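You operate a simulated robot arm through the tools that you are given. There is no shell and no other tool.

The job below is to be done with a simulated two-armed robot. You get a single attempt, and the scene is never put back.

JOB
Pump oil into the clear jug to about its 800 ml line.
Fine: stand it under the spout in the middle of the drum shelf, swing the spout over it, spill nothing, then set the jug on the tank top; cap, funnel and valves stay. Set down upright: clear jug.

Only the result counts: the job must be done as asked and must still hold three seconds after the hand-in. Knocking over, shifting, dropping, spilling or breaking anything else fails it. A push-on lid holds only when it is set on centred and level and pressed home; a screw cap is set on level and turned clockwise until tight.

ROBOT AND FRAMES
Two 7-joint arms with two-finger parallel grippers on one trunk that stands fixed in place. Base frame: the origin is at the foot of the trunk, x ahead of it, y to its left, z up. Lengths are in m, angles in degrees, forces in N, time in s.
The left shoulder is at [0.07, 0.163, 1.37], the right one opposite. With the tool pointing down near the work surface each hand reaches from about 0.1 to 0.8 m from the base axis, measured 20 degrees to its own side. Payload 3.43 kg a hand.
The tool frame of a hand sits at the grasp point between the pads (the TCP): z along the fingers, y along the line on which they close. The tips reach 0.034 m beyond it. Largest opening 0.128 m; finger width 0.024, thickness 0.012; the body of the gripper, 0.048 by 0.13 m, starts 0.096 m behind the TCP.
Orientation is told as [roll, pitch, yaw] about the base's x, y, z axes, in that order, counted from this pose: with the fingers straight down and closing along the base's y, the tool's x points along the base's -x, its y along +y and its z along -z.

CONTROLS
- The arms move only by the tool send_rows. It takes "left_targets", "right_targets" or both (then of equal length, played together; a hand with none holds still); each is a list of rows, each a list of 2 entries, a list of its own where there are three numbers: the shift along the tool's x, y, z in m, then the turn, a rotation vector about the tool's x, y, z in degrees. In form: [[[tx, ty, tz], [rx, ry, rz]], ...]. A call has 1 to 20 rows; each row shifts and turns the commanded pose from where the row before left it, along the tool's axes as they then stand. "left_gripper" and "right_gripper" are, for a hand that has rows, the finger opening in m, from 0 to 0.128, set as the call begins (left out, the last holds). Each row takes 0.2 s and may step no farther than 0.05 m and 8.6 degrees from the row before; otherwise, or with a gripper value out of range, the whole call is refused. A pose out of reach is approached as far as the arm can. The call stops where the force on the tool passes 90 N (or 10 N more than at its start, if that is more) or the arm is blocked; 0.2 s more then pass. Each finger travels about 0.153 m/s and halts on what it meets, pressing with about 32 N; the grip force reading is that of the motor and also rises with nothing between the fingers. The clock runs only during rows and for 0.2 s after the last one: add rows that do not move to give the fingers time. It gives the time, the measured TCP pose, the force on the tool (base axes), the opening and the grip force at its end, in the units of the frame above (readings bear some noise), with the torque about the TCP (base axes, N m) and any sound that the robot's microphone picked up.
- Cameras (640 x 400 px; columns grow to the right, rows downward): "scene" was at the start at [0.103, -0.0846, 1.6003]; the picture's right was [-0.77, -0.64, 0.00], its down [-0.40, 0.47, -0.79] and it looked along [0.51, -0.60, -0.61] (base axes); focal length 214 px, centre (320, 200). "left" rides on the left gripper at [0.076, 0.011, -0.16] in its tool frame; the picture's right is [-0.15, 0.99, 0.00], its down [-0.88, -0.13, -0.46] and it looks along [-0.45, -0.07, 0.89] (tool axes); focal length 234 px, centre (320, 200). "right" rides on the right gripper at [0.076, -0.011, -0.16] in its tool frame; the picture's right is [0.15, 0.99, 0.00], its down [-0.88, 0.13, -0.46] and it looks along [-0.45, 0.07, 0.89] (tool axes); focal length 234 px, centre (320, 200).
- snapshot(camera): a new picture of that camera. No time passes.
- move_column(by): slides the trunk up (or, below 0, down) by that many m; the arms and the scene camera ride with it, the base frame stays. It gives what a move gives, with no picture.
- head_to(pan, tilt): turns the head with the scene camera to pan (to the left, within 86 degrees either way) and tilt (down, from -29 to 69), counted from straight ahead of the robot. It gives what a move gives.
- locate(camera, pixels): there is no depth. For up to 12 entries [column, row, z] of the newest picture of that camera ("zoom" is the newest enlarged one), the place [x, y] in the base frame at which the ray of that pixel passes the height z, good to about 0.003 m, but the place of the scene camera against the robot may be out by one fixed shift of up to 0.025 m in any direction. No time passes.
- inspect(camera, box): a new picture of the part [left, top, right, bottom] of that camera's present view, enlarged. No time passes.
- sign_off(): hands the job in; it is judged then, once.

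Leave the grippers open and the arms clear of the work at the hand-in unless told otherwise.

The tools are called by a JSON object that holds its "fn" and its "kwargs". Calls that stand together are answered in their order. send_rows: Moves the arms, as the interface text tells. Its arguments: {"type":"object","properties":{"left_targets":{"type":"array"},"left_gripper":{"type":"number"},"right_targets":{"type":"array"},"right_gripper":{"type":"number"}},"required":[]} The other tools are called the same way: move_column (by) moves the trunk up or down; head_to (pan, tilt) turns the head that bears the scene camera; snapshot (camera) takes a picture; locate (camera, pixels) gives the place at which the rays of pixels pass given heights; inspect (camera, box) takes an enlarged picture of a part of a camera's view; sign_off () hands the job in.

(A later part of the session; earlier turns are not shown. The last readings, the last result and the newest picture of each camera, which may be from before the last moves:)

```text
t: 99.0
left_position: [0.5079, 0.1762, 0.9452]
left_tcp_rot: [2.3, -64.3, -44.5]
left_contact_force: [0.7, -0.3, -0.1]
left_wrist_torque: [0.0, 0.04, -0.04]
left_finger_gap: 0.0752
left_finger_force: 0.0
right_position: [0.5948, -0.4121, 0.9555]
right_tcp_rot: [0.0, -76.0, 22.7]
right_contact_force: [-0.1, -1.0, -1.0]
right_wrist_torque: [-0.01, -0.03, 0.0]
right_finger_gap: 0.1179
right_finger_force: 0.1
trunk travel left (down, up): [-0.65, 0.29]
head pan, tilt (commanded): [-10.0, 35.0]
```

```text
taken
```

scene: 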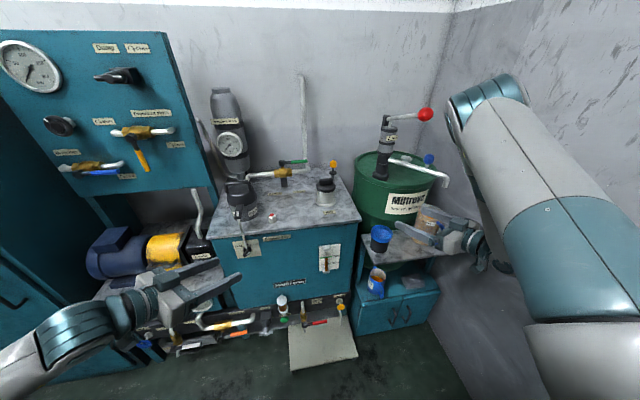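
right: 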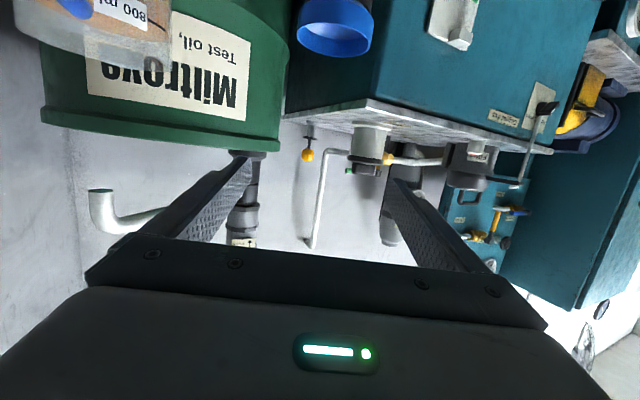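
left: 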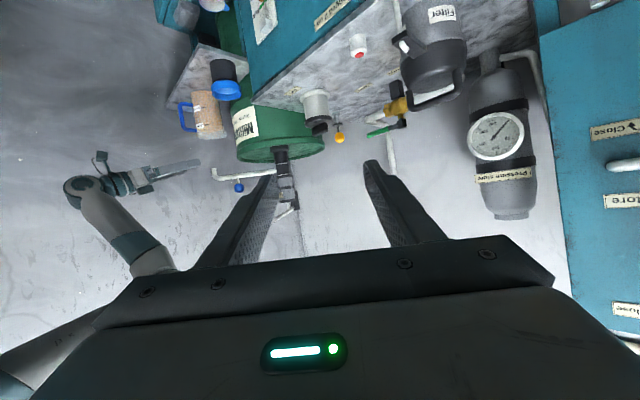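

That works: no reach problem at (0.595, -0.412) with a heading of +23°. I'll continue the dry run toward the tank's free spot at z ≈ 0.96.

{"fn": "send_rows", "kwargs": {"right_targets": [[[-0.0131, 0.0224, 0.0395], [0, 0, 0]], [[-0.0131, 0.0224, 0.0395], [0, 0, 0]], [[-0.0131, 0.0224, 0.0395], [0, 0, 0]], [[-0.0131, 0.0224, 0.0395], [0, 0, 0]], [[-0.0131, 0.0224, 0.0395], [0, 0, 0]]]}}

{"fn": "snapshot", "kwargs": {"camera": "scene"}}

{"fn": "snapshot", "kwargs": {"camera": "right"}}

```text
t: 100.2
left_position: [0.5069, 0.1764, 0.9455]
left_tcp_rot: [2.3, -64.3, -44.5]
left_contact_force: [-0.5, 0.1, 0.1]
left_wrist_torque: [-0.02, -0.01, 0.02]
left_finger_gap: 0.0748
left_finger_force: 0.0
right_position: [0.7455, -0.2301, 0.9744]
right_tcp_rot: [-0.1, -76.0, 22.7]
right_contact_force: [0.5, -0.4, -1.3]
right_wrist_torque: [0.0, 0.03, -0.03]
right_finger_gap: 0.118
right_finger_force: 0.0
trunk travel left (down, up): [-0.65, 0.29]
head pan, tilt (commanded): [-10.0, 35.0]
```

```text
taken
```

scene: 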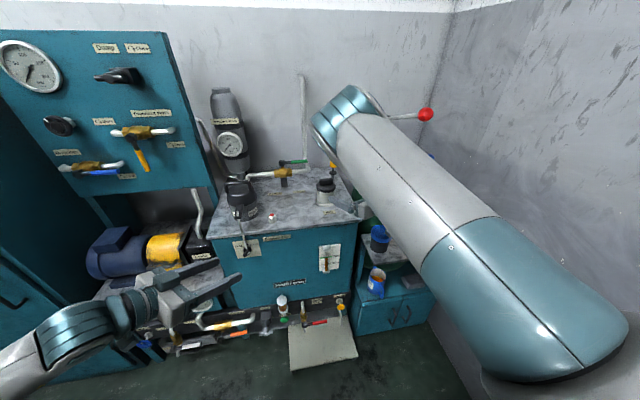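

```text
taken
```

right: 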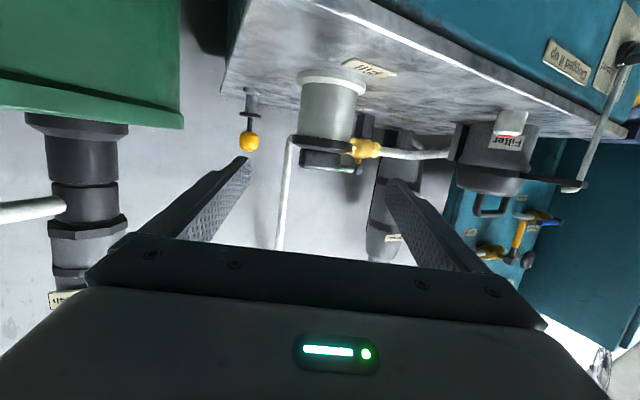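

Also fine at (0.746, -0.230). I'll finish the dry run: left to y ≈ -0.10 in front of the tank edge, then forward to the final spot, staying at z ≈ 0.96.

{"fn": "send_rows", "kwargs": {"right_targets": [[[0.0006, 0.0425, 0.0113], [0, 0, 0]], [[0.0006, 0.0425, 0.0113], [0, 0, 0]], [[0.0006, 0.0425, 0.0113], [0, 0, 0]], [[-0.0085, 0.0014, 0.034], [0, 0, 0]], [[-0.0085, 0.0014, 0.034], [0, 0, 0]], [[-0.0085, 0.0014, 0.034], [0, 0, 0]]]}}

{"fn": "snapshot", "kwargs": {"camera": "scene"}}

{"fn": "snapshot", "kwargs": {"camera": "right"}}

{"fn": "snapshot", "kwargs": {"camera": "left"}}

```text
t: 101.6
left_position: [0.5082, 0.1756, 0.9444]
left_tcp_rot: [2.5, -64.3, -44.7]
left_contact_force: [0.2, 0.0, -0.5]
left_wrist_torque: [-0.01, -0.02, 0.01]
left_finger_gap: 0.0751
left_finger_force: 0.1
right_position: [0.8426, -0.1592, 0.9632]
right_tcp_rot: [0.2, -76.1, 22.6]
right_contact_force: [1.4, 0.9, 0.8]
right_wrist_torque: [-0.03, -0.08, 0.04]
right_finger_gap: 0.1183
right_finger_force: 0.0
right hand out of reach, approached as far as the arm can: row 1, 2, 3, 4
trunk travel left (down, up): [-0.65, 0.29]
head pan, tilt (commanded): [-10.0, 35.0]
```

```text
taken
```

scene: 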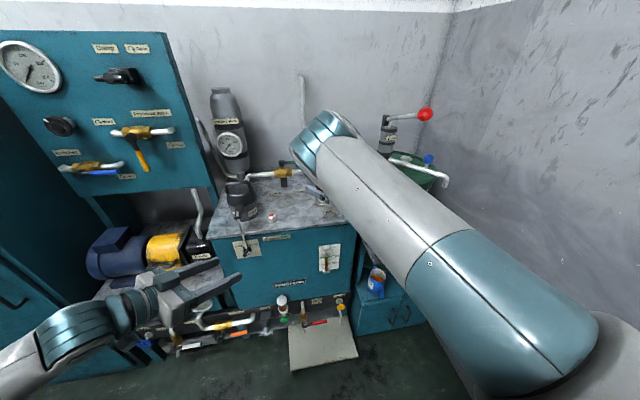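

```text
taken
```

right: 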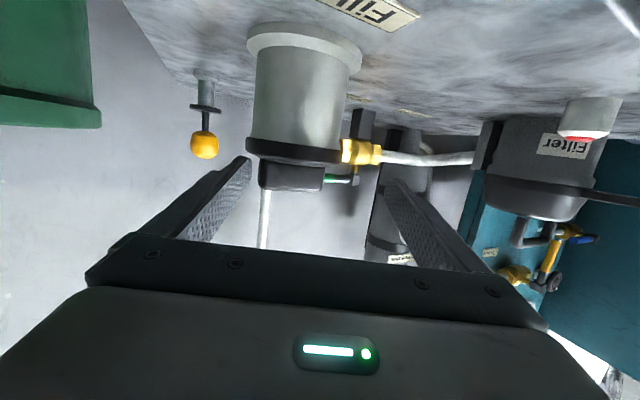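

```text
taken
```

left: 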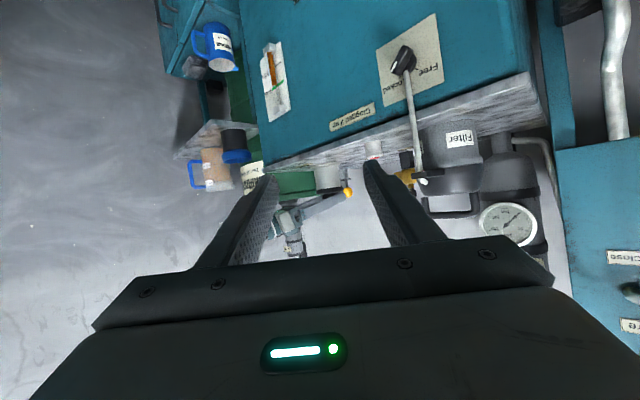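

The wrist cannot pass about y = -0.28, so with a +23° heading the hand slid forward toward the fill cap instead of left (forces ~1 N, cap untouched between the fingers). A heading near +46° should reach the free spot. I'll back out the way I came first.

{"fn": "send_rows", "kwargs": {"right_targets": [[[0.0049, -0.0068, -0.0298], [0, 0, 0]], [[0.0049, -0.0068, -0.0298], [0, 0, 0]], [[0.0049, -0.0068, -0.0298], [0, 0, 0]], [[0.0049, -0.0068, -0.0298], [0, 0, 0]]]}}

{"fn": "snapshot", "kwargs": {"camera": "right"}}

```text
t: 102.6
left_position: [0.5079, 0.1753, 0.9468]
left_tcp_rot: [2.4, -64.2, -44.7]
left_contact_force: [-0.1, 0.2, 0.1]
left_wrist_torque: [-0.02, -0.01, -0.01]
left_finger_gap: 0.0749
left_finger_force: 0.1
right_position: [0.7385, -0.2309, 0.9765]
right_tcp_rot: [0.3, -76.0, 22.5]
right_contact_force: [-0.1, -0.9, -0.2]
right_wrist_torque: [0.02, 0.02, -0.01]
right_finger_gap: 0.118
right_finger_force: 0.1
trunk travel left (down, up): [-0.65, 0.29]
head pan, tilt (commanded): [-10.0, 35.0]
```

```text
taken
```

right: 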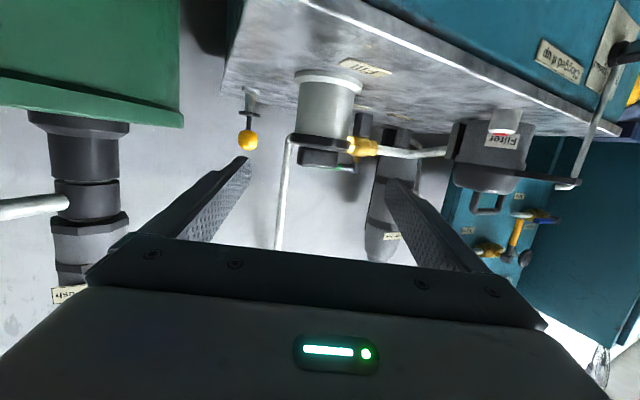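

The cap is undisturbed. I'll turn the empty hand 24° more to the left in place.

{"fn": "send_rows", "kwargs": {"right_targets": [[[0, 0, 0], [-7.76, 0, -1.94]], [[0, 0, 0], [-7.76, 0, -1.94]], [[0, 0, 0], [-7.76, 0, -1.94]], [[0, 0, 0], [0, 0, 0]]]}}

{"fn": "snapshot", "kwargs": {"camera": "right"}}

{"fn": "snapshot", "kwargs": {"camera": "scene"}}

```text
t: 103.6
left_position: [0.5082, 0.1766, 0.9459]
left_tcp_rot: [2.4, -64.4, -44.6]
left_contact_force: [0.4, 0.0, -0.6]
left_wrist_torque: [0.04, 0.01, 0.01]
left_finger_gap: 0.0749
left_finger_force: 0.1
right_position: [0.74, -0.2297, 0.9753]
right_tcp_rot: [-0.1, -76.0, 47.0]
right_contact_force: [0.0, -0.1, -1.1]
right_wrist_torque: [0.0, 0.0, -0.01]
right_finger_gap: 0.1181
right_finger_force: 0.0
trunk travel left (down, up): [-0.65, 0.29]
head pan, tilt (commanded): [-10.0, 35.0]
```

```text
taken
```

right: 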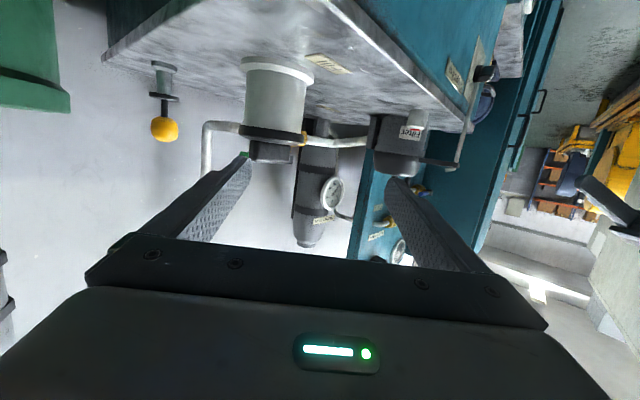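

```text
taken
```

scene: 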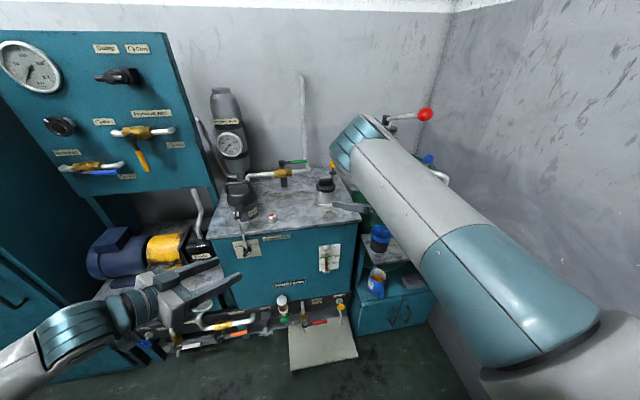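

Heading 47° reached. Now left along the front of the tank to about (0.705, -0.13).

{"fn": "send_rows", "kwargs": {"right_targets": [[[-0.0007, 0.0313, 0.0167], [0, 0, 0]], [[-0.0007, 0.0313, 0.0167], [0, 0, 0]], [[-0.0007, 0.0313, 0.0167], [0, 0, 0]], [[0, 0, 0], [0, 0, 0]]]}}

{"fn": "snapshot", "kwargs": {"camera": "right"}}

{"fn": "snapshot", "kwargs": {"camera": "scene"}}

```text
t: 104.6
left_position: [0.5077, 0.1753, 0.9454]
left_tcp_rot: [2.5, -64.2, -44.6]
left_contact_force: [0.7, 0.5, -0.5]
left_wrist_torque: [0.0, 0.02, 0.03]
left_finger_gap: 0.075
left_finger_force: 0.0
right_position: [0.704, -0.1293, 0.965]
right_tcp_rot: [0.2, -76.0, 46.4]
right_contact_force: [0.4, -0.8, -0.3]
right_wrist_torque: [-0.02, 0.0, -0.02]
right_finger_gap: 0.1178
right_finger_force: 0.1
trunk travel left (down, up): [-0.65, 0.29]
head pan, tilt (commanded): [-10.0, 35.0]
```

```text
taken
```

right: 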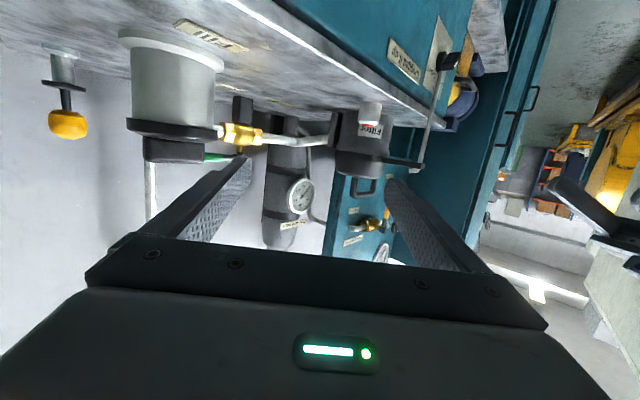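

```text
taken
```

scene: 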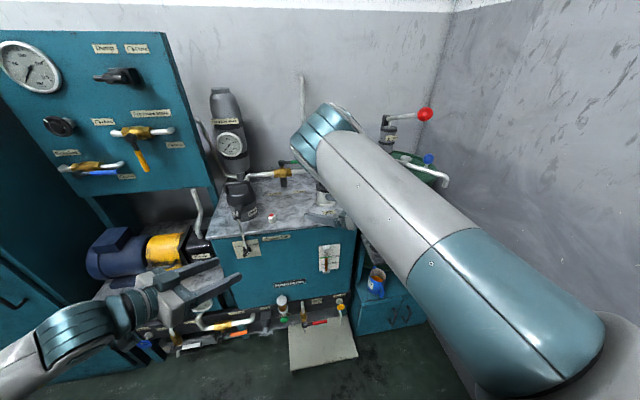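

Fine. Now forward-left to the final spot's TCP (0.81, -0.055), fingers clear of the cap by 3 cm.

{"fn": "send_rows", "kwargs": {"right_targets": [[[-0.0077, -0.0068, 0.0307], [0, 0, 0]], [[-0.0077, -0.0068, 0.0307], [0, 0, 0]], [[-0.0077, -0.0068, 0.0307], [0, 0, 0]], [[-0.0077, -0.0068, 0.0307], [0, 0, 0]], [[0, 0, 0], [0, 0, 0]]]}}

{"fn": "snapshot", "kwargs": {"camera": "right"}}

{"fn": "inspect", "kwargs": {"camera": "scene", "box": [210, 120, 400, 270]}}

{"fn": "snapshot", "kwargs": {"camera": "left"}}

```text
t: 105.8
left_position: [0.5072, 0.1764, 0.9459]
left_tcp_rot: [2.5, -64.3, -44.6]
left_contact_force: [0.0, 0.3, 0.1]
left_wrist_torque: [-0.01, -0.02, 0.03]
left_finger_gap: 0.075
left_finger_force: 0.0
right_position: [0.8152, -0.0634, 0.9627]
right_tcp_rot: [0.3, -76.1, 46.6]
right_contact_force: [0.3, 0.7, 0.1]
right_wrist_torque: [0.01, 0.01, 0.0]
right_finger_gap: 0.1182
right_finger_force: 0.1
right hand out of reach, approached as far as the arm can: row 3
trunk travel left (down, up): [-0.65, 0.29]
head pan, tilt (commanded): [-10.0, 35.0]
```

```text
taken
```

right: 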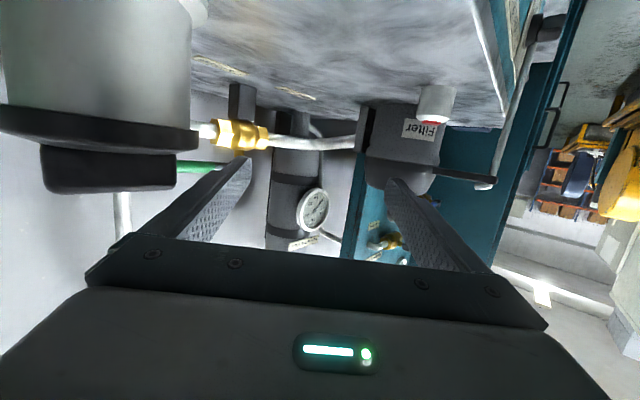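

```text
2.67 times, centred on (305, 195) of scene
```

zoom: 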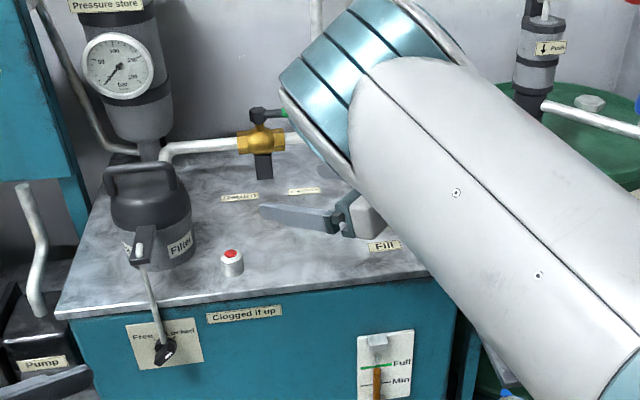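

```text
taken
```

left: 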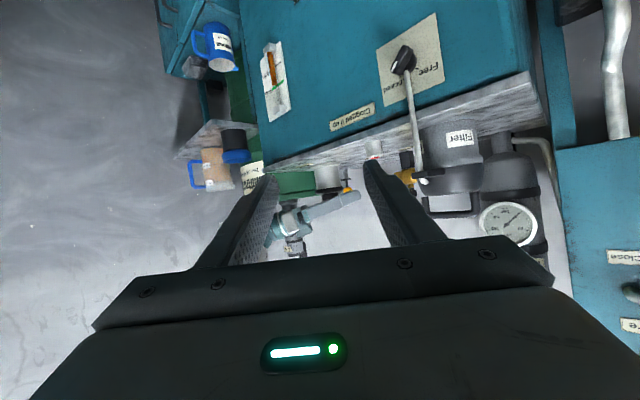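

The dry run succeeded: the hand reached (0.815, -0.063, 0.963) with a 47° heading, clear of cap and indicator, and the left arm is well away. Now I retrace the path back to the jug.

{"fn": "send_rows", "kwargs": {"right_targets": [[[0.0077, 0.0068, -0.0307], [0, 0, 0]], [[0.0077, 0.0068, -0.0307], [0, 0, 0]], [[0.0077, 0.0068, -0.0307], [0, 0, 0]], [[0.0077, 0.0068, -0.0307], [0, 0, 0]], [[0.0007, -0.0313, -0.0167], [0, 0, 0]], [[0.0007, -0.0313, -0.0167], [0, 0, 0]], [[0.0007, -0.0313, -0.0167], [0, 0, 0]]]}}

{"fn": "snapshot", "kwargs": {"camera": "scene"}}

```text
t: 107.4
left_position: [0.5077, 0.1741, 0.9465]
left_tcp_rot: [2.5, -64.2, -44.6]
left_contact_force: [-0.6, -0.7, 0.4]
left_wrist_torque: [0.02, 0.0, -0.01]
left_finger_gap: 0.075
left_finger_force: 0.1
right_position: [0.7439, -0.2366, 0.9711]
right_tcp_rot: [0.2, -76.1, 46.5]
right_contact_force: [-0.1, -0.6, -0.1]
right_wrist_torque: [0.03, -0.05, -0.02]
right_finger_gap: 0.1181
right_finger_force: 0.1
trunk travel left (down, up): [-0.65, 0.29]
head pan, tilt (commanded): [-10.0, 35.0]
```

```text
taken
```

scene: 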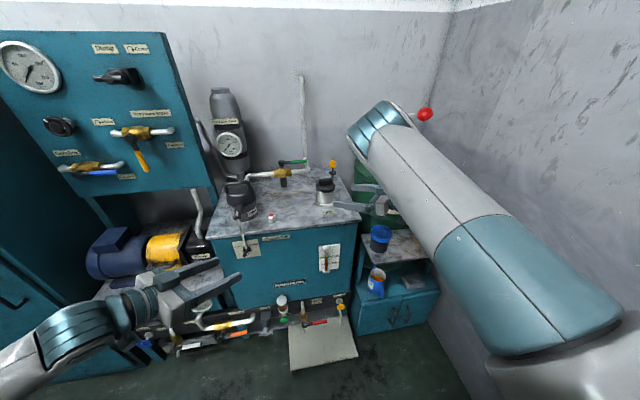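

{"fn": "send_rows", "kwargs": {"right_targets": [[[0.0134, -0.0134, -0.0415], [4.66, 0, 1.16]], [[0.0134, -0.0134, -0.0415], [4.66, 0, 1.16]], [[0.0134, -0.0134, -0.0415], [4.66, 0, 1.16]], [[0.0134, -0.0134, -0.0415], [4.66, 0, 1.16]], [[0.0134, -0.0134, -0.0415], [4.66, 0, 1.16]]]}}

{"fn": "snapshot", "kwargs": {"camera": "scene"}}

{"fn": "snapshot", "kwargs": {"camera": "right"}}

```text
t: 108.6
left_position: [0.5065, 0.1745, 0.9464]
left_tcp_rot: [2.6, -64.1, -44.7]
left_contact_force: [-0.2, -1.1, -0.1]
left_wrist_torque: [0.07, 0.02, 0.01]
left_finger_gap: 0.0752
left_finger_force: 0.1
right_position: [0.6108, -0.4176, 0.9574]
right_tcp_rot: [0.2, -76.1, 22.6]
right_contact_force: [-0.1, -0.2, 0.2]
right_wrist_torque: [0.01, 0.01, 0.01]
right_finger_gap: 0.118
right_finger_force: 0.1
trunk travel left (down, up): [-0.65, 0.29]
head pan, tilt (commanded): [-10.0, 35.0]
```

```text
taken
```

scene: 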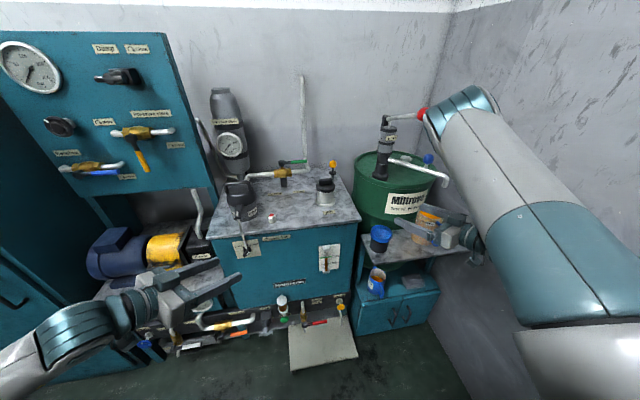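

```text
taken
```

right: 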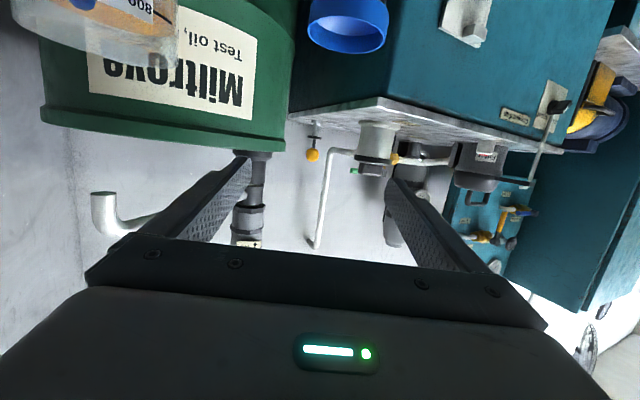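

{"fn": "send_rows", "kwargs": {"right_targets": [[[0.0079, -0.0349, -0.0319], [4.2, 0, 1.05]], [[0.0079, -0.0349, -0.0319], [4.2, 0, 1.05]], [[0.0079, -0.0349, -0.0319], [4.2, 0, 1.05]], [[0, 0, 0], [0, 0, 0]]]}}

{"fn": "snapshot", "kwargs": {"camera": "right"}}

```text
t: 109.6
left_position: [0.5066, 0.1764, 0.9459]
left_tcp_rot: [2.4, -64.3, -44.5]
left_contact_force: [0.3, -0.7, -0.2]
left_wrist_torque: [-0.02, 0.02, -0.01]
left_finger_gap: 0.075
left_finger_force: 0.0
right_position: [0.5497, -0.5496, 0.9578]
right_tcp_rot: [-0.1, -75.9, 9.7]
right_contact_force: [-0.1, 1.0, 0.6]
right_wrist_torque: [-0.03, 0.0, 0.01]
right_finger_gap: 0.1179
right_finger_force: 0.0
trunk travel left (down, up): [-0.65, 0.29]
head pan, tilt (commanded): [-10.0, 35.0]
```

```text
taken
```

right: 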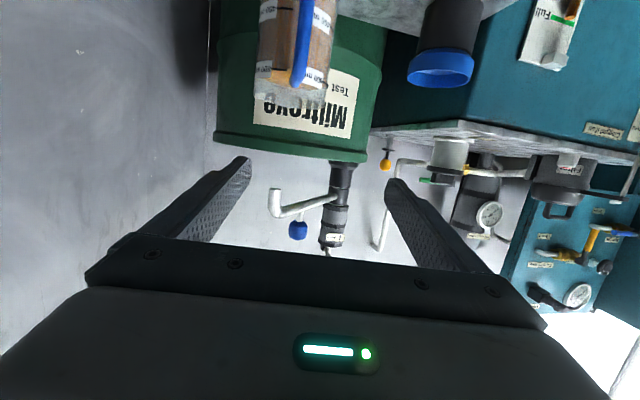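

At the jug's front again with a +10° heading. I'll lower to z ≈ 0.795 and line up along that heading.

{"fn": "send_rows", "kwargs": {"right_targets": [[[0.0395, -0.0112, 0.01], [0, 0, 0]], [[0.0395, -0.0112, 0.01], [0, 0, 0]], [[0.0395, -0.0112, 0.01], [0, 0, 0]], [[0.0395, -0.0112, 0.01], [0, 0, 0]], [[0, 0, 0], [0, 0, 0]]]}}

{"fn": "snapshot", "kwargs": {"camera": "right"}}

```text
t: 110.8
left_position: [0.5057, 0.176, 0.945]
left_tcp_rot: [2.5, -64.3, -44.5]
left_contact_force: [0.5, 0.4, -0.3]
left_wrist_torque: [-0.01, 0.01, -0.01]
left_finger_gap: 0.075
left_finger_force: 0.1
right_position: [0.5561, -0.5929, 0.7961]
right_tcp_rot: [0.1, -76.1, 9.6]
right_contact_force: [-0.5, 0.5, -0.6]
right_wrist_torque: [-0.02, 0.0, -0.02]
right_finger_gap: 0.1181
right_finger_force: 0.0
trunk travel left (down, up): [-0.65, 0.29]
head pan, tilt (commanded): [-10.0, 35.0]
```

```text
taken
```

right: 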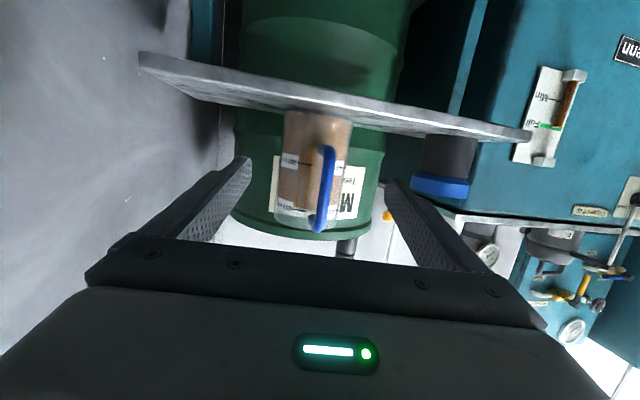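

Lined up. Advance three rows and check the centring.

{"fn": "send_rows", "kwargs": {"right_targets": [[[-0.0068, -0.0003, 0.0274], [0, 0, 0]], [[-0.0068, -0.0003, 0.0274], [0, 0, 0]], [[-0.0068, -0.0003, 0.0274], [0, 0, 0]], [[0, 0, 0], [0, 0, 0]]]}}

{"fn": "snapshot", "kwargs": {"camera": "right"}}

```text
t: 111.8
left_position: [0.5074, 0.1751, 0.9451]
left_tcp_rot: [2.5, -64.3, -44.6]
left_contact_force: [0.5, -0.2, 0.0]
left_wrist_torque: [0.02, 0.02, 0.0]
left_finger_gap: 0.0752
left_finger_force: 0.1
right_position: [0.6414, -0.5797, 0.7956]
right_tcp_rot: [0.2, -76.1, 9.4]
right_contact_force: [-0.2, 0.2, -0.5]
right_wrist_torque: [0.02, 0.03, -0.04]
right_finger_gap: 0.1178
right_finger_force: 0.1
trunk travel left (down, up): [-0.65, 0.29]
head pan, tilt (commanded): [-10.0, 35.0]
```

```text
taken
```

right: 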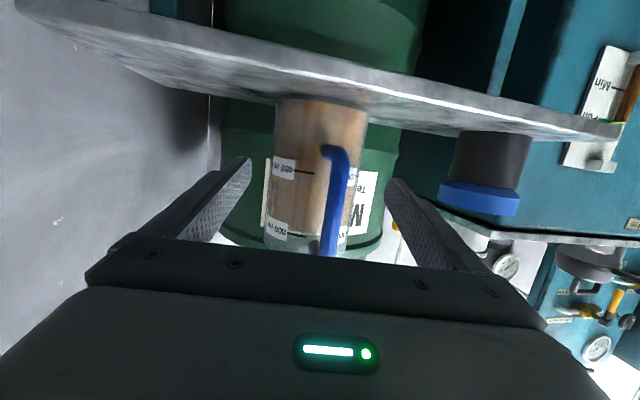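

Well centred, handle between the fingers. The last 5.5 cm.

{"fn": "send_rows", "kwargs": {"right_targets": [[[-0.0068, -0.0003, 0.0274], [0, 0, 0]], [[-0.0066, -0.0003, 0.0266], [0, 0, 0]], [[0, 0, 0], [0, 0, 0]]]}}

{"fn": "snapshot", "kwargs": {"camera": "right"}}

{"fn": "inspect", "kwargs": {"camera": "scene", "box": [370, 140, 520, 290]}}

```text
t: 112.6
left_position: [0.508, 0.1762, 0.9452]
left_tcp_rot: [2.6, -64.3, -44.5]
left_contact_force: [0.4, 0.3, -0.1]
left_wrist_torque: [0.0, -0.02, -0.01]
left_finger_gap: 0.0749
left_finger_force: 0.1
right_position: [0.6969, -0.5697, 0.7951]
right_tcp_rot: [0.0, -75.9, 9.5]
right_contact_force: [0.1, 0.0, -0.7]
right_wrist_torque: [-0.02, 0.0, -0.02]
right_finger_gap: 0.118
right_finger_force: 0.1
trunk travel left (down, up): [-0.65, 0.29]
head pan, tilt (commanded): [-10.0, 35.0]
```

```text
taken
```

right: 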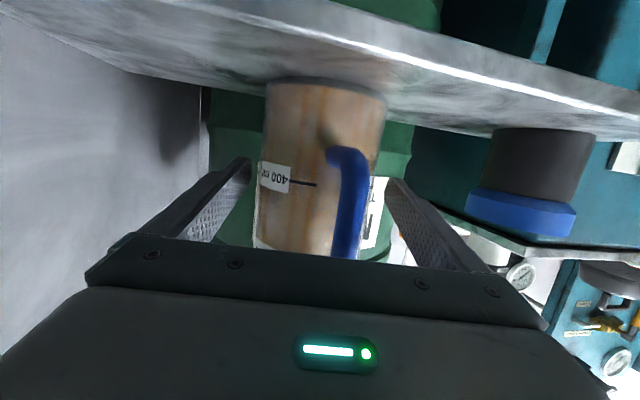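

```text
2.67 times, centred on (445, 215) of scene
```

zoom: 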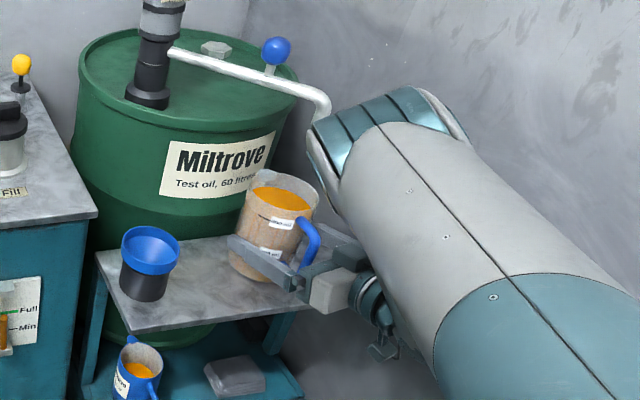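

Everything lines up. I'll close on the jug.

{"fn": "send_rows", "kwargs": {"right_targets": [[[0, 0, 0], [0, 0, 0]], [[0, 0, 0], [0, 0, 0]], [[0, 0, 0], [0, 0, 0]], [[0, 0, 0], [0, 0, 0]]], "right_gripper": 0.06}}

{"fn": "snapshot", "kwargs": {"camera": "right"}}

```text
t: 113.6
left_position: [0.5081, 0.1758, 0.9453]
left_tcp_rot: [2.5, -64.3, -44.6]
left_contact_force: [1.0, -0.3, -0.5]
left_wrist_torque: [0.02, 0.01, 0.03]
left_finger_gap: 0.0752
left_finger_force: 0.0
right_position: [0.6958, -0.5698, 0.7956]
right_tcp_rot: [0.1, -76.0, 9.6]
right_contact_force: [0.6, -0.6, 0.4]
right_wrist_torque: [-0.22, -0.21, -0.06]
right_finger_gap: 0.0942
right_finger_force: 32.0
trunk travel left (down, up): [-0.65, 0.29]
head pan, tilt (commanded): [-10.0, 35.0]
```

```text
taken
```

right: 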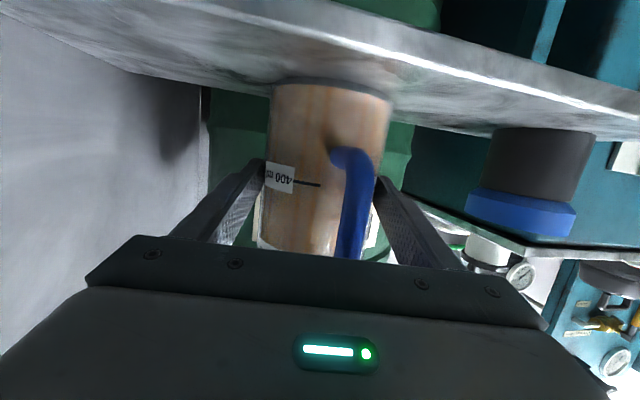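

Gripped at 32 N. I'll lift slowly by 3 cm (the rim stays 8 cm below the spout) and check.

{"fn": "send_rows", "kwargs": {"right_targets": [[[-0.005, 0, -0.0012], [0, 0, 0]], [[-0.0097, 0, -0.0024], [0, 0, 0]], [[-0.0097, 0, -0.0024], [0, 0, 0]], [[-0.005, 0, -0.0012], [0, 0, 0]], [[0, 0, 0], [0, 0, 0]]]}}

{"fn": "snapshot", "kwargs": {"camera": "right"}}

{"fn": "inspect", "kwargs": {"camera": "scene", "box": [370, 140, 520, 290]}}

```text
t: 114.8
left_position: [0.509, 0.1748, 0.945]
left_tcp_rot: [2.4, -64.1, -44.6]
left_contact_force: [0.5, -0.9, 0.5]
left_wrist_torque: [-0.01, -0.01, -0.02]
left_finger_gap: 0.0753
left_finger_force: 0.1
right_position: [0.6968, -0.5695, 0.8259]
right_tcp_rot: [0.5, -76.0, 9.3]
right_contact_force: [0.2, -0.1, -8.3]
right_wrist_torque: [0.02, 0.1, 0.01]
right_finger_gap: 0.094
right_finger_force: 32.1
trunk travel left (down, up): [-0.65, 0.29]
head pan, tilt (commanded): [-10.0, 35.0]
```

```text
taken
```

right: 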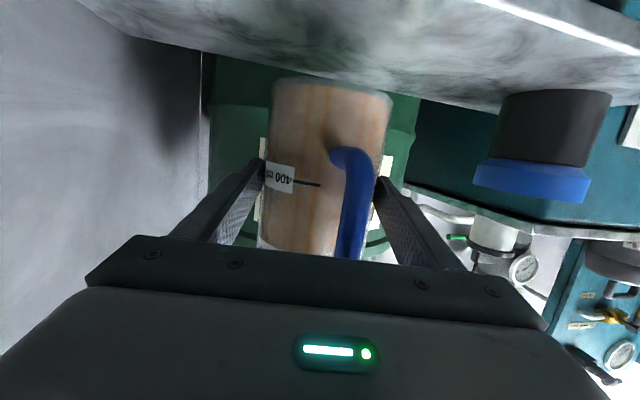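

```text
2.67 times, centred on (445, 215) of scene
```

zoom: 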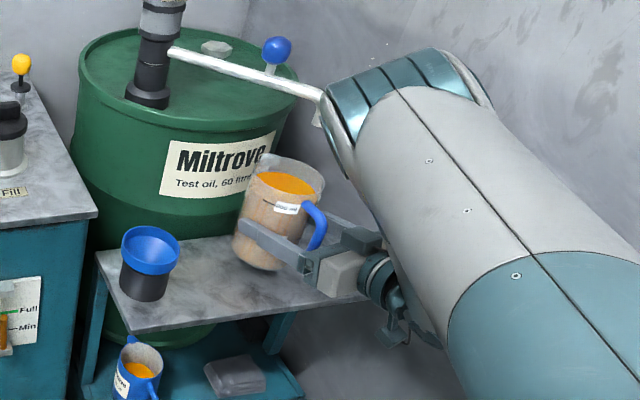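

Lifted and steady: 8.3 N on the hand, torque near zero, surface level. I'll draw the jug straight back toward the robot from under the spout, slowly (about 7 cm/s), 12 cm.

{"fn": "send_rows", "kwargs": {"right_targets": [[[0.0018, 0.0012, -0.0072], [0, 0, 0]], [[0.0036, 0.0024, -0.0144], [0, 0, 0]], [[0.0036, 0.0024, -0.0144], [0, 0, 0]], [[0.0036, 0.0024, -0.0144], [0, 0, 0]], [[0.0036, 0.0024, -0.0144], [0, 0, 0]], [[0.0036, 0.0024, -0.0144], [0, 0, 0]], [[0.0036, 0.0024, -0.0144], [0, 0, 0]], [[0.0036, 0.0024, -0.0144], [0, 0, 0]], [[0.0018, 0.0012, -0.0072], [0, 0, 0]], [[0, 0, 0], [0, 0, 0]]]}}

{"fn": "snapshot", "kwargs": {"camera": "right"}}

{"fn": "snapshot", "kwargs": {"camera": "scene"}}

```text
t: 117.0
left_position: [0.5083, 0.174, 0.9453]
left_tcp_rot: [2.5, -64.2, -44.6]
left_contact_force: [-0.3, 0.9, 0.5]
left_wrist_torque: [-0.01, 0.02, 0.01]
left_finger_gap: 0.075
left_finger_force: 0.1
right_position: [0.5749, -0.5715, 0.8248]
right_tcp_rot: [0.2, -75.9, 9.3]
right_contact_force: [-0.4, -0.4, -8.8]
right_wrist_torque: [-0.02, 0.08, 0.01]
right_finger_gap: 0.0939
right_finger_force: 31.8
trunk travel left (down, up): [-0.65, 0.29]
head pan, tilt (commanded): [-10.0, 35.0]
```

```text
taken
```

right: 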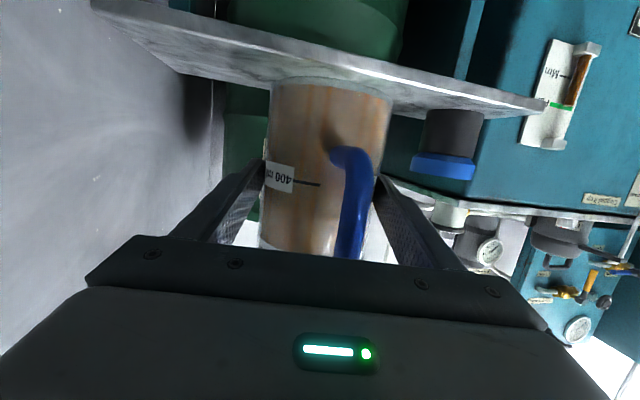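

```text
taken
```

scene: 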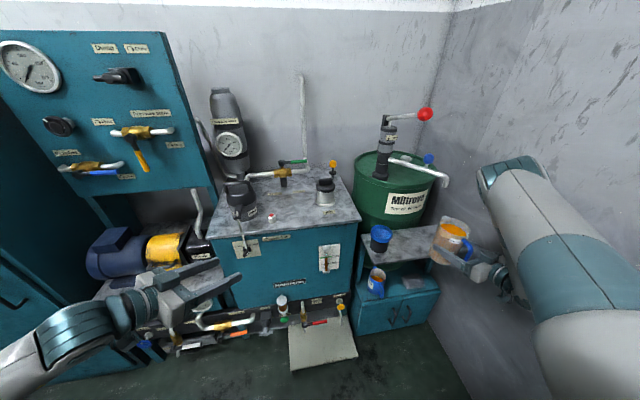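

The jug is clear of the spout. Now raise it about 13.5 cm slowly, easing back 2 cm for margin from the spout.

{"fn": "send_rows", "kwargs": {"right_targets": [[[-0.007, 0.0001, -0.0027], [0, 0, 0]], [[-0.0141, 0.0003, -0.0055], [0, 0, 0]], [[-0.0141, 0.0003, -0.0055], [0, 0, 0]], [[-0.0141, 0.0003, -0.0055], [0, 0, 0]], [[-0.0141, 0.0003, -0.0055], [0, 0, 0]], [[-0.0141, 0.0003, -0.0055], [0, 0, 0]], [[-0.0141, 0.0003, -0.0055], [0, 0, 0]], [[-0.0141, 0.0003, -0.0055], [0, 0, 0]], [[-0.0141, 0.0003, -0.0055], [0, 0, 0]], [[-0.007, 0.0001, -0.0027], [0, 0, 0]], [[0, 0, 0], [0, 0, 0]]]}}

{"fn": "snapshot", "kwargs": {"camera": "right"}}

{"fn": "snapshot", "kwargs": {"camera": "scene"}}

```text
t: 119.4
left_position: [0.5089, 0.1754, 0.9456]
left_tcp_rot: [2.5, -64.3, -44.6]
left_contact_force: [-0.4, -1.0, 0.0]
left_wrist_torque: [0.01, -0.01, 0.01]
left_finger_gap: 0.0751
left_finger_force: 0.1
right_position: [0.5594, -0.572, 0.9589]
right_tcp_rot: [0.4, -76.1, 9.2]
right_contact_force: [0.6, -1.3, -8.6]
right_wrist_torque: [-0.05, 0.13, -0.02]
right_finger_gap: 0.0938
right_finger_force: 32.1
trunk travel left (down, up): [-0.65, 0.29]
head pan, tilt (commanded): [-10.0, 35.0]
```

```text
taken
```

right: 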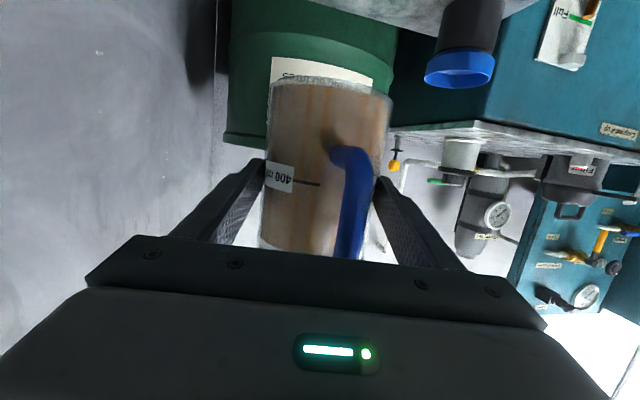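

```text
taken
```

scene: 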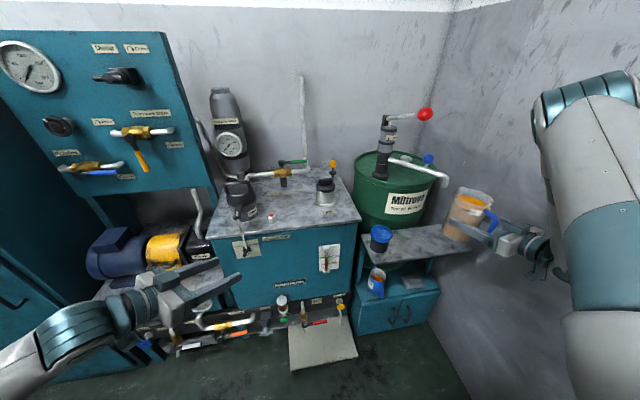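

Held steady at z 0.959 with the surface level. Now left in front of the shelf to about (0.60, -0.41), turning the heading to 23°, at about 10 cm/s.

{"fn": "send_rows", "kwargs": {"right_targets": [[[-0.0012, 0.009, 0.0047], [-0.85, 0, -0.21]], [[-0.0023, 0.018, 0.0095], [-1.7, 0, -0.42]], [[-0.0023, 0.018, 0.0095], [-1.7, 0, -0.42]], [[-0.0023, 0.018, 0.0095], [-1.7, 0, -0.42]], [[-0.0023, 0.018, 0.0095], [-1.7, 0, -0.42]], [[-0.0023, 0.018, 0.0095], [-1.7, 0, -0.42]], [[-0.0023, 0.018, 0.0095], [-1.7, 0, -0.42]], [[-0.0023, 0.018, 0.0095], [-1.7, 0, -0.42]], [[-0.0012, 0.009, 0.0047], [-0.85, 0, -0.21]], [[0, 0, 0], [0, 0, 0]]]}}

{"fn": "snapshot", "kwargs": {"camera": "scene"}}

{"fn": "snapshot", "kwargs": {"camera": "right"}}

```text
t: 121.6
left_position: [0.5074, 0.1744, 0.9454]
left_tcp_rot: [2.5, -64.3, -44.6]
left_contact_force: [0.1, -0.3, 0.4]
left_wrist_torque: [0.01, 0.01, 0.0]
left_finger_gap: 0.0751
left_finger_force: 0.1
right_position: [0.5962, -0.4117, 0.9603]
right_tcp_rot: [0.3, -76.0, 23.3]
right_contact_force: [-0.5, 0.5, -8.2]
right_wrist_torque: [-0.06, 0.09, -0.02]
right_finger_gap: 0.0936
right_finger_force: 31.8
trunk travel left (down, up): [-0.65, 0.29]
head pan, tilt (commanded): [-10.0, 35.0]
```

```text
taken
```

scene: 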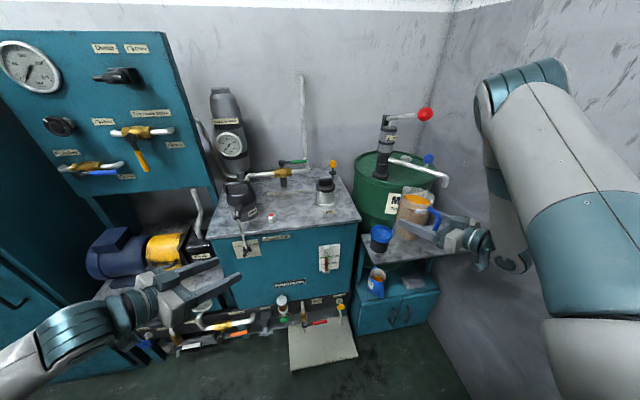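

```text
taken
```

right: 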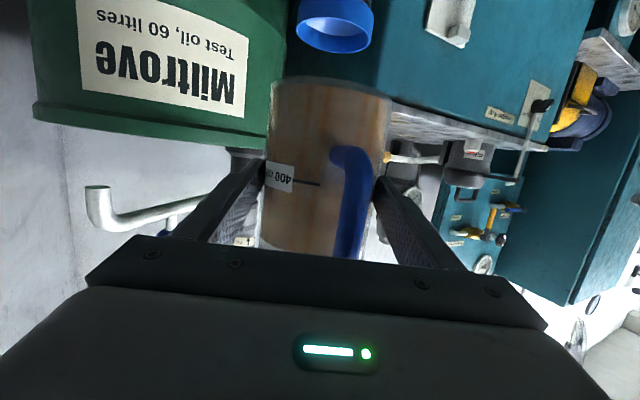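

Steady. Next leg: forward-left to about (0.69, -0.24) in front of the tank edge, turning to 35°.

{"fn": "send_rows", "kwargs": {"right_targets": [[[-0.0022, 0.0051, 0.008], [-0.6, 0, -0.15]], [[-0.0045, 0.0103, 0.016], [-1.16, 0, -0.29]], [[-0.0045, 0.0103, 0.016], [-1.16, 0, -0.29]], [[-0.0045, 0.0103, 0.016], [-1.16, 0, -0.29]], [[-0.0045, 0.0103, 0.016], [-1.16, 0, -0.29]], [[-0.0045, 0.0103, 0.016], [-1.16, 0, -0.29]], [[-0.0045, 0.0103, 0.016], [-1.16, 0, -0.29]], [[-0.0045, 0.0103, 0.016], [-1.16, 0, -0.29]], [[-0.0045, 0.0103, 0.016], [-1.16, 0, -0.29]], [[-0.0045, 0.0103, 0.016], [-1.16, 0, -0.29]], [[-0.0022, 0.0051, 0.008], [-0.6, 0, -0.15]], [[0, 0, 0], [0, 0, 0]]]}}

{"fn": "snapshot", "kwargs": {"camera": "scene"}}

{"fn": "snapshot", "kwargs": {"camera": "right"}}

```text
t: 124.2
left_position: [0.5083, 0.1748, 0.9455]
left_tcp_rot: [2.4, -64.0, -44.6]
left_contact_force: [-0.4, 0.3, -0.1]
left_wrist_torque: [-0.02, 0.0, -0.02]
left_finger_gap: 0.0751
left_finger_force: 0.0
right_position: [0.6897, -0.2409, 0.9644]
right_tcp_rot: [0.4, -76.0, 35.4]
right_contact_force: [-0.5, 0.6, -8.3]
right_wrist_torque: [-0.07, 0.05, -0.01]
right_finger_gap: 0.0939
right_finger_force: 31.9
trunk travel left (down, up): [-0.65, 0.29]
head pan, tilt (commanded): [-10.0, 35.0]
```

```text
taken
```

scene: 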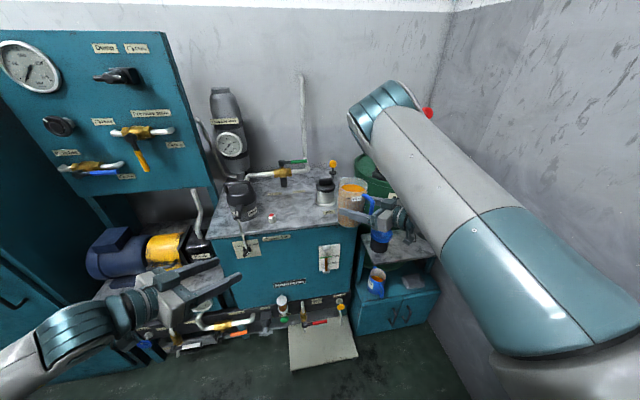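

```text
taken
```

right: 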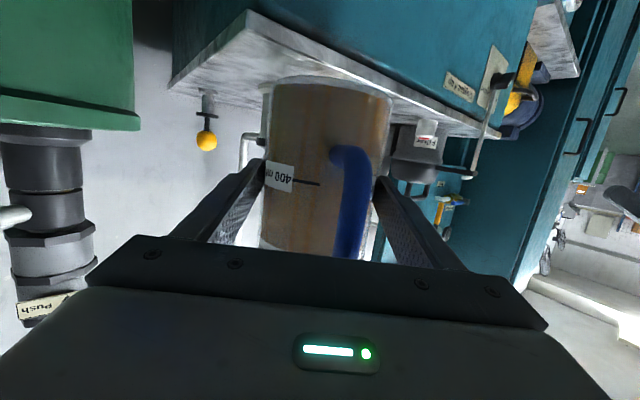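

Level and steady at (0.690, -0.241). Next leg: left to y ≈ -0.125, turning to 47°.

{"fn": "send_rows", "kwargs": {"right_targets": [[[-0.0014, 0.006, 0.0055], [-0.8, 0, -0.2]], [[-0.0027, 0.012, 0.0111], [-1.65, 0, -0.41]], [[-0.0027, 0.012, 0.0111], [-1.65, 0, -0.41]], [[-0.0027, 0.012, 0.0111], [-1.65, 0, -0.41]], [[-0.0027, 0.012, 0.0111], [-1.65, 0, -0.41]], [[-0.0027, 0.012, 0.0111], [-1.65, 0, -0.41]], [[-0.0027, 0.012, 0.0111], [-1.65, 0, -0.41]], [[-0.0014, 0.006, 0.0055], [-0.8, 0, -0.2]], [[0, 0, 0], [0, 0, 0]]]}}

{"fn": "snapshot", "kwargs": {"camera": "scene"}}

{"fn": "snapshot", "kwargs": {"camera": "right"}}

{"fn": "snapshot", "kwargs": {"camera": "left"}}

```text
t: 126.2
left_position: [0.5078, 0.1748, 0.9465]
left_tcp_rot: [2.5, -64.2, -44.5]
left_contact_force: [0.1, 0.4, -0.5]
left_wrist_torque: [-0.01, 0.03, -0.02]
left_finger_gap: 0.0751
left_finger_force: 0.0
right_position: [0.6949, -0.1264, 0.9655]
right_tcp_rot: [0.3, -76.0, 47.2]
right_contact_force: [-0.3, -0.4, -8.8]
right_wrist_torque: [-0.09, 0.03, 0.01]
right_finger_gap: 0.0938
right_finger_force: 31.9
trunk travel left (down, up): [-0.65, 0.29]
head pan, tilt (commanded): [-10.0, 35.0]
```

```text
taken
```

scene: 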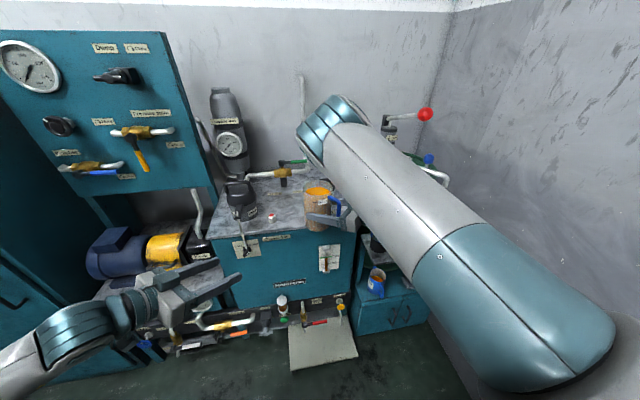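

```text
taken
```

right: 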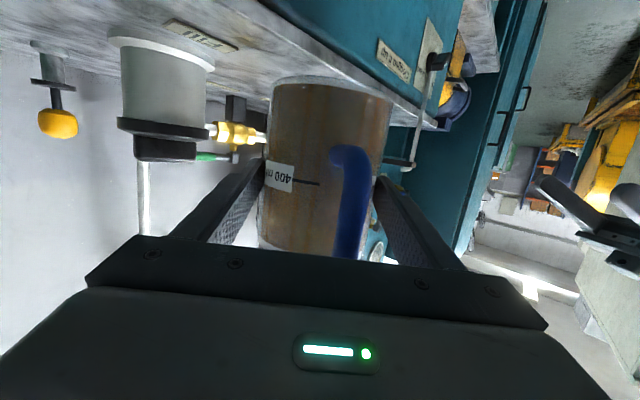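

```text
taken
```

left: 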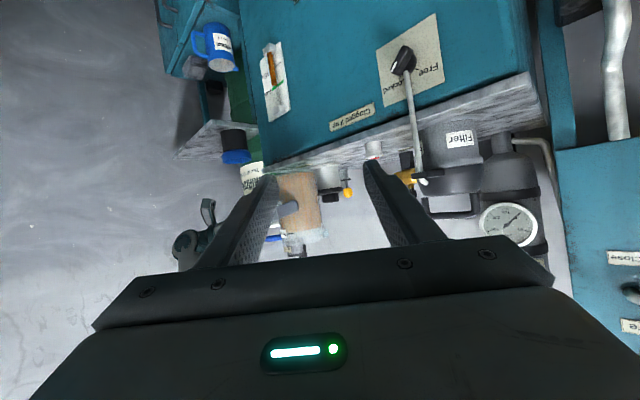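

Steady in front of the tank, base about 3 cm above its top. Final leg, first half: forward-left toward the free spot.

{"fn": "send_rows", "kwargs": {"right_targets": [[[-0.0018, -0.0025, 0.0077], [0, 0, 0]], [[-0.0035, -0.005, 0.0154], [0, 0, 0]], [[-0.0035, -0.005, 0.0154], [0, 0, 0]], [[-0.0035, -0.005, 0.0154], [0, 0, 0]], [[-0.0018, -0.0025, 0.0077], [0, 0, 0]], [[0, 0, 0], [0, 0, 0]]]}}

{"fn": "snapshot", "kwargs": {"camera": "right"}}

{"fn": "inspect", "kwargs": {"camera": "scene", "box": [210, 120, 400, 270]}}

```text
t: 127.6
left_position: [0.5081, 0.1759, 0.945]
left_tcp_rot: [2.4, -64.2, -44.5]
left_contact_force: [0.3, -0.4, -0.7]
left_wrist_torque: [0.02, -0.01, 0.01]
left_finger_gap: 0.0749
left_finger_force: 0.0
right_position: [0.7534, -0.0944, 0.9626]
right_tcp_rot: [0.3, -76.0, 47.1]
right_contact_force: [0.5, 0.1, -7.5]
right_wrist_torque: [-0.08, 0.09, -0.01]
right_finger_gap: 0.0939
right_finger_force: 31.6
trunk travel left (down, up): [-0.65, 0.29]
head pan, tilt (commanded): [-10.0, 35.0]
```

```text
taken
```

right: 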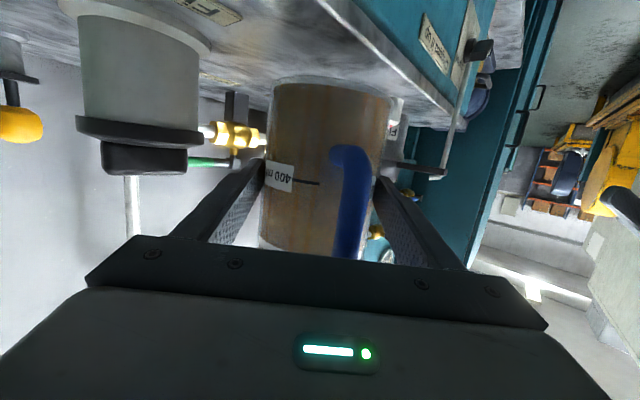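

```text
2.67 times, centred on (305, 195) of scene
```

zoom: 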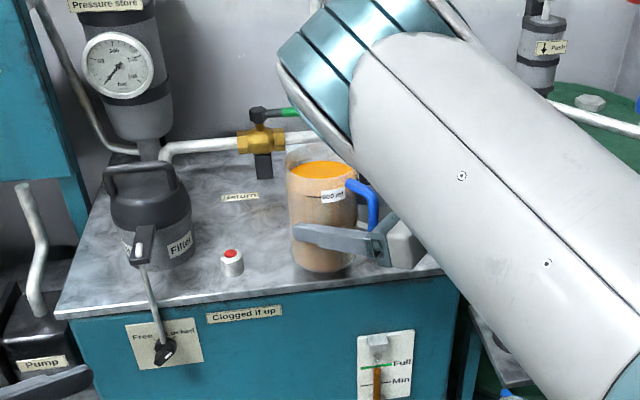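

The jug is over the tank's front. Second half of the leg.

{"fn": "send_rows", "kwargs": {"right_targets": [[[-0.0019, -0.0022, 0.0077], [0, 0, 0]], [[-0.0039, -0.0045, 0.0155], [0, 0, 0]], [[-0.0039, -0.0045, 0.0155], [0, 0, 0]], [[-0.0039, -0.0045, 0.0155], [0, 0, 0]], [[-0.0019, -0.0022, 0.0077], [0, 0, 0]], [[0, 0, 0], [0, 0, 0]]]}}

{"fn": "snapshot", "kwargs": {"camera": "right"}}

{"fn": "inspect", "kwargs": {"camera": "scene", "box": [210, 120, 400, 270]}}

{"fn": "inspect", "kwargs": {"camera": "left", "box": [230, 100, 430, 250]}}

```text
t: 129.0
left_position: [0.5095, 0.1757, 0.9458]
left_tcp_rot: [2.4, -64.1, -44.5]
left_contact_force: [-0.9, -0.3, -0.7]
left_wrist_torque: [0.02, 0.01, -0.01]
left_finger_gap: 0.075
left_finger_force: 0.0
right_position: [0.8121, -0.0631, 0.9619]
right_tcp_rot: [0.4, -76.0, 47.1]
right_contact_force: [0.2, 0.5, -8.4]
right_wrist_torque: [-0.09, 0.09, 0.01]
right_finger_gap: 0.094
right_finger_force: 32.1
right hand out of reach, approached as far as the arm can: row 2
trunk travel left (down, up): [-0.65, 0.29]
head pan, tilt (commanded): [-10.0, 35.0]
```

```text
taken
```

right: 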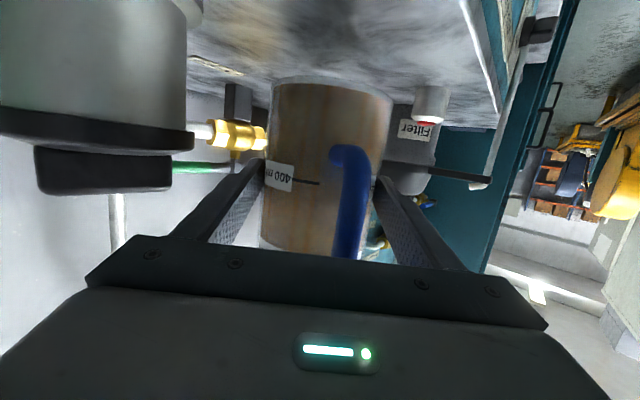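

```text
2.67 times, centred on (305, 195) of scene
```

zoom: 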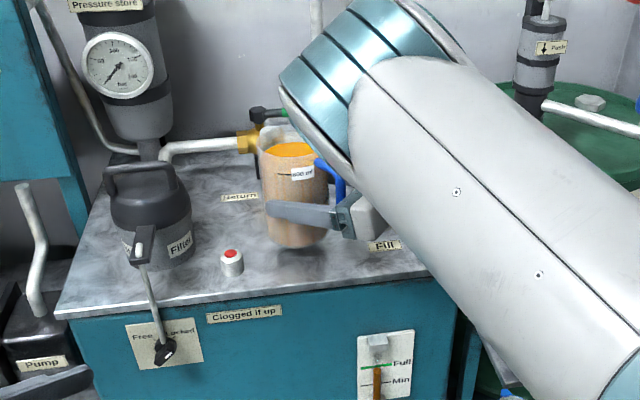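

```text
2.67 times, centred on (330, 175) of left
```

zoom: 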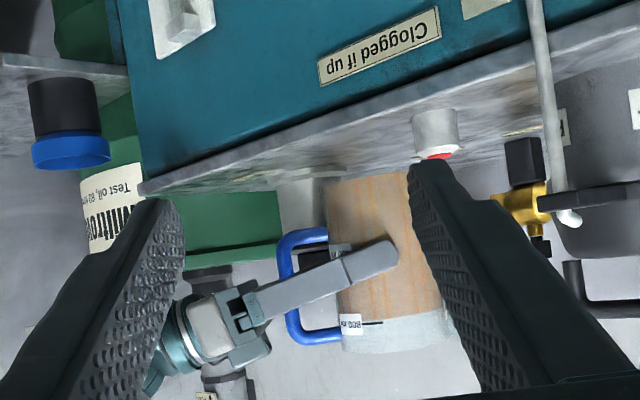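

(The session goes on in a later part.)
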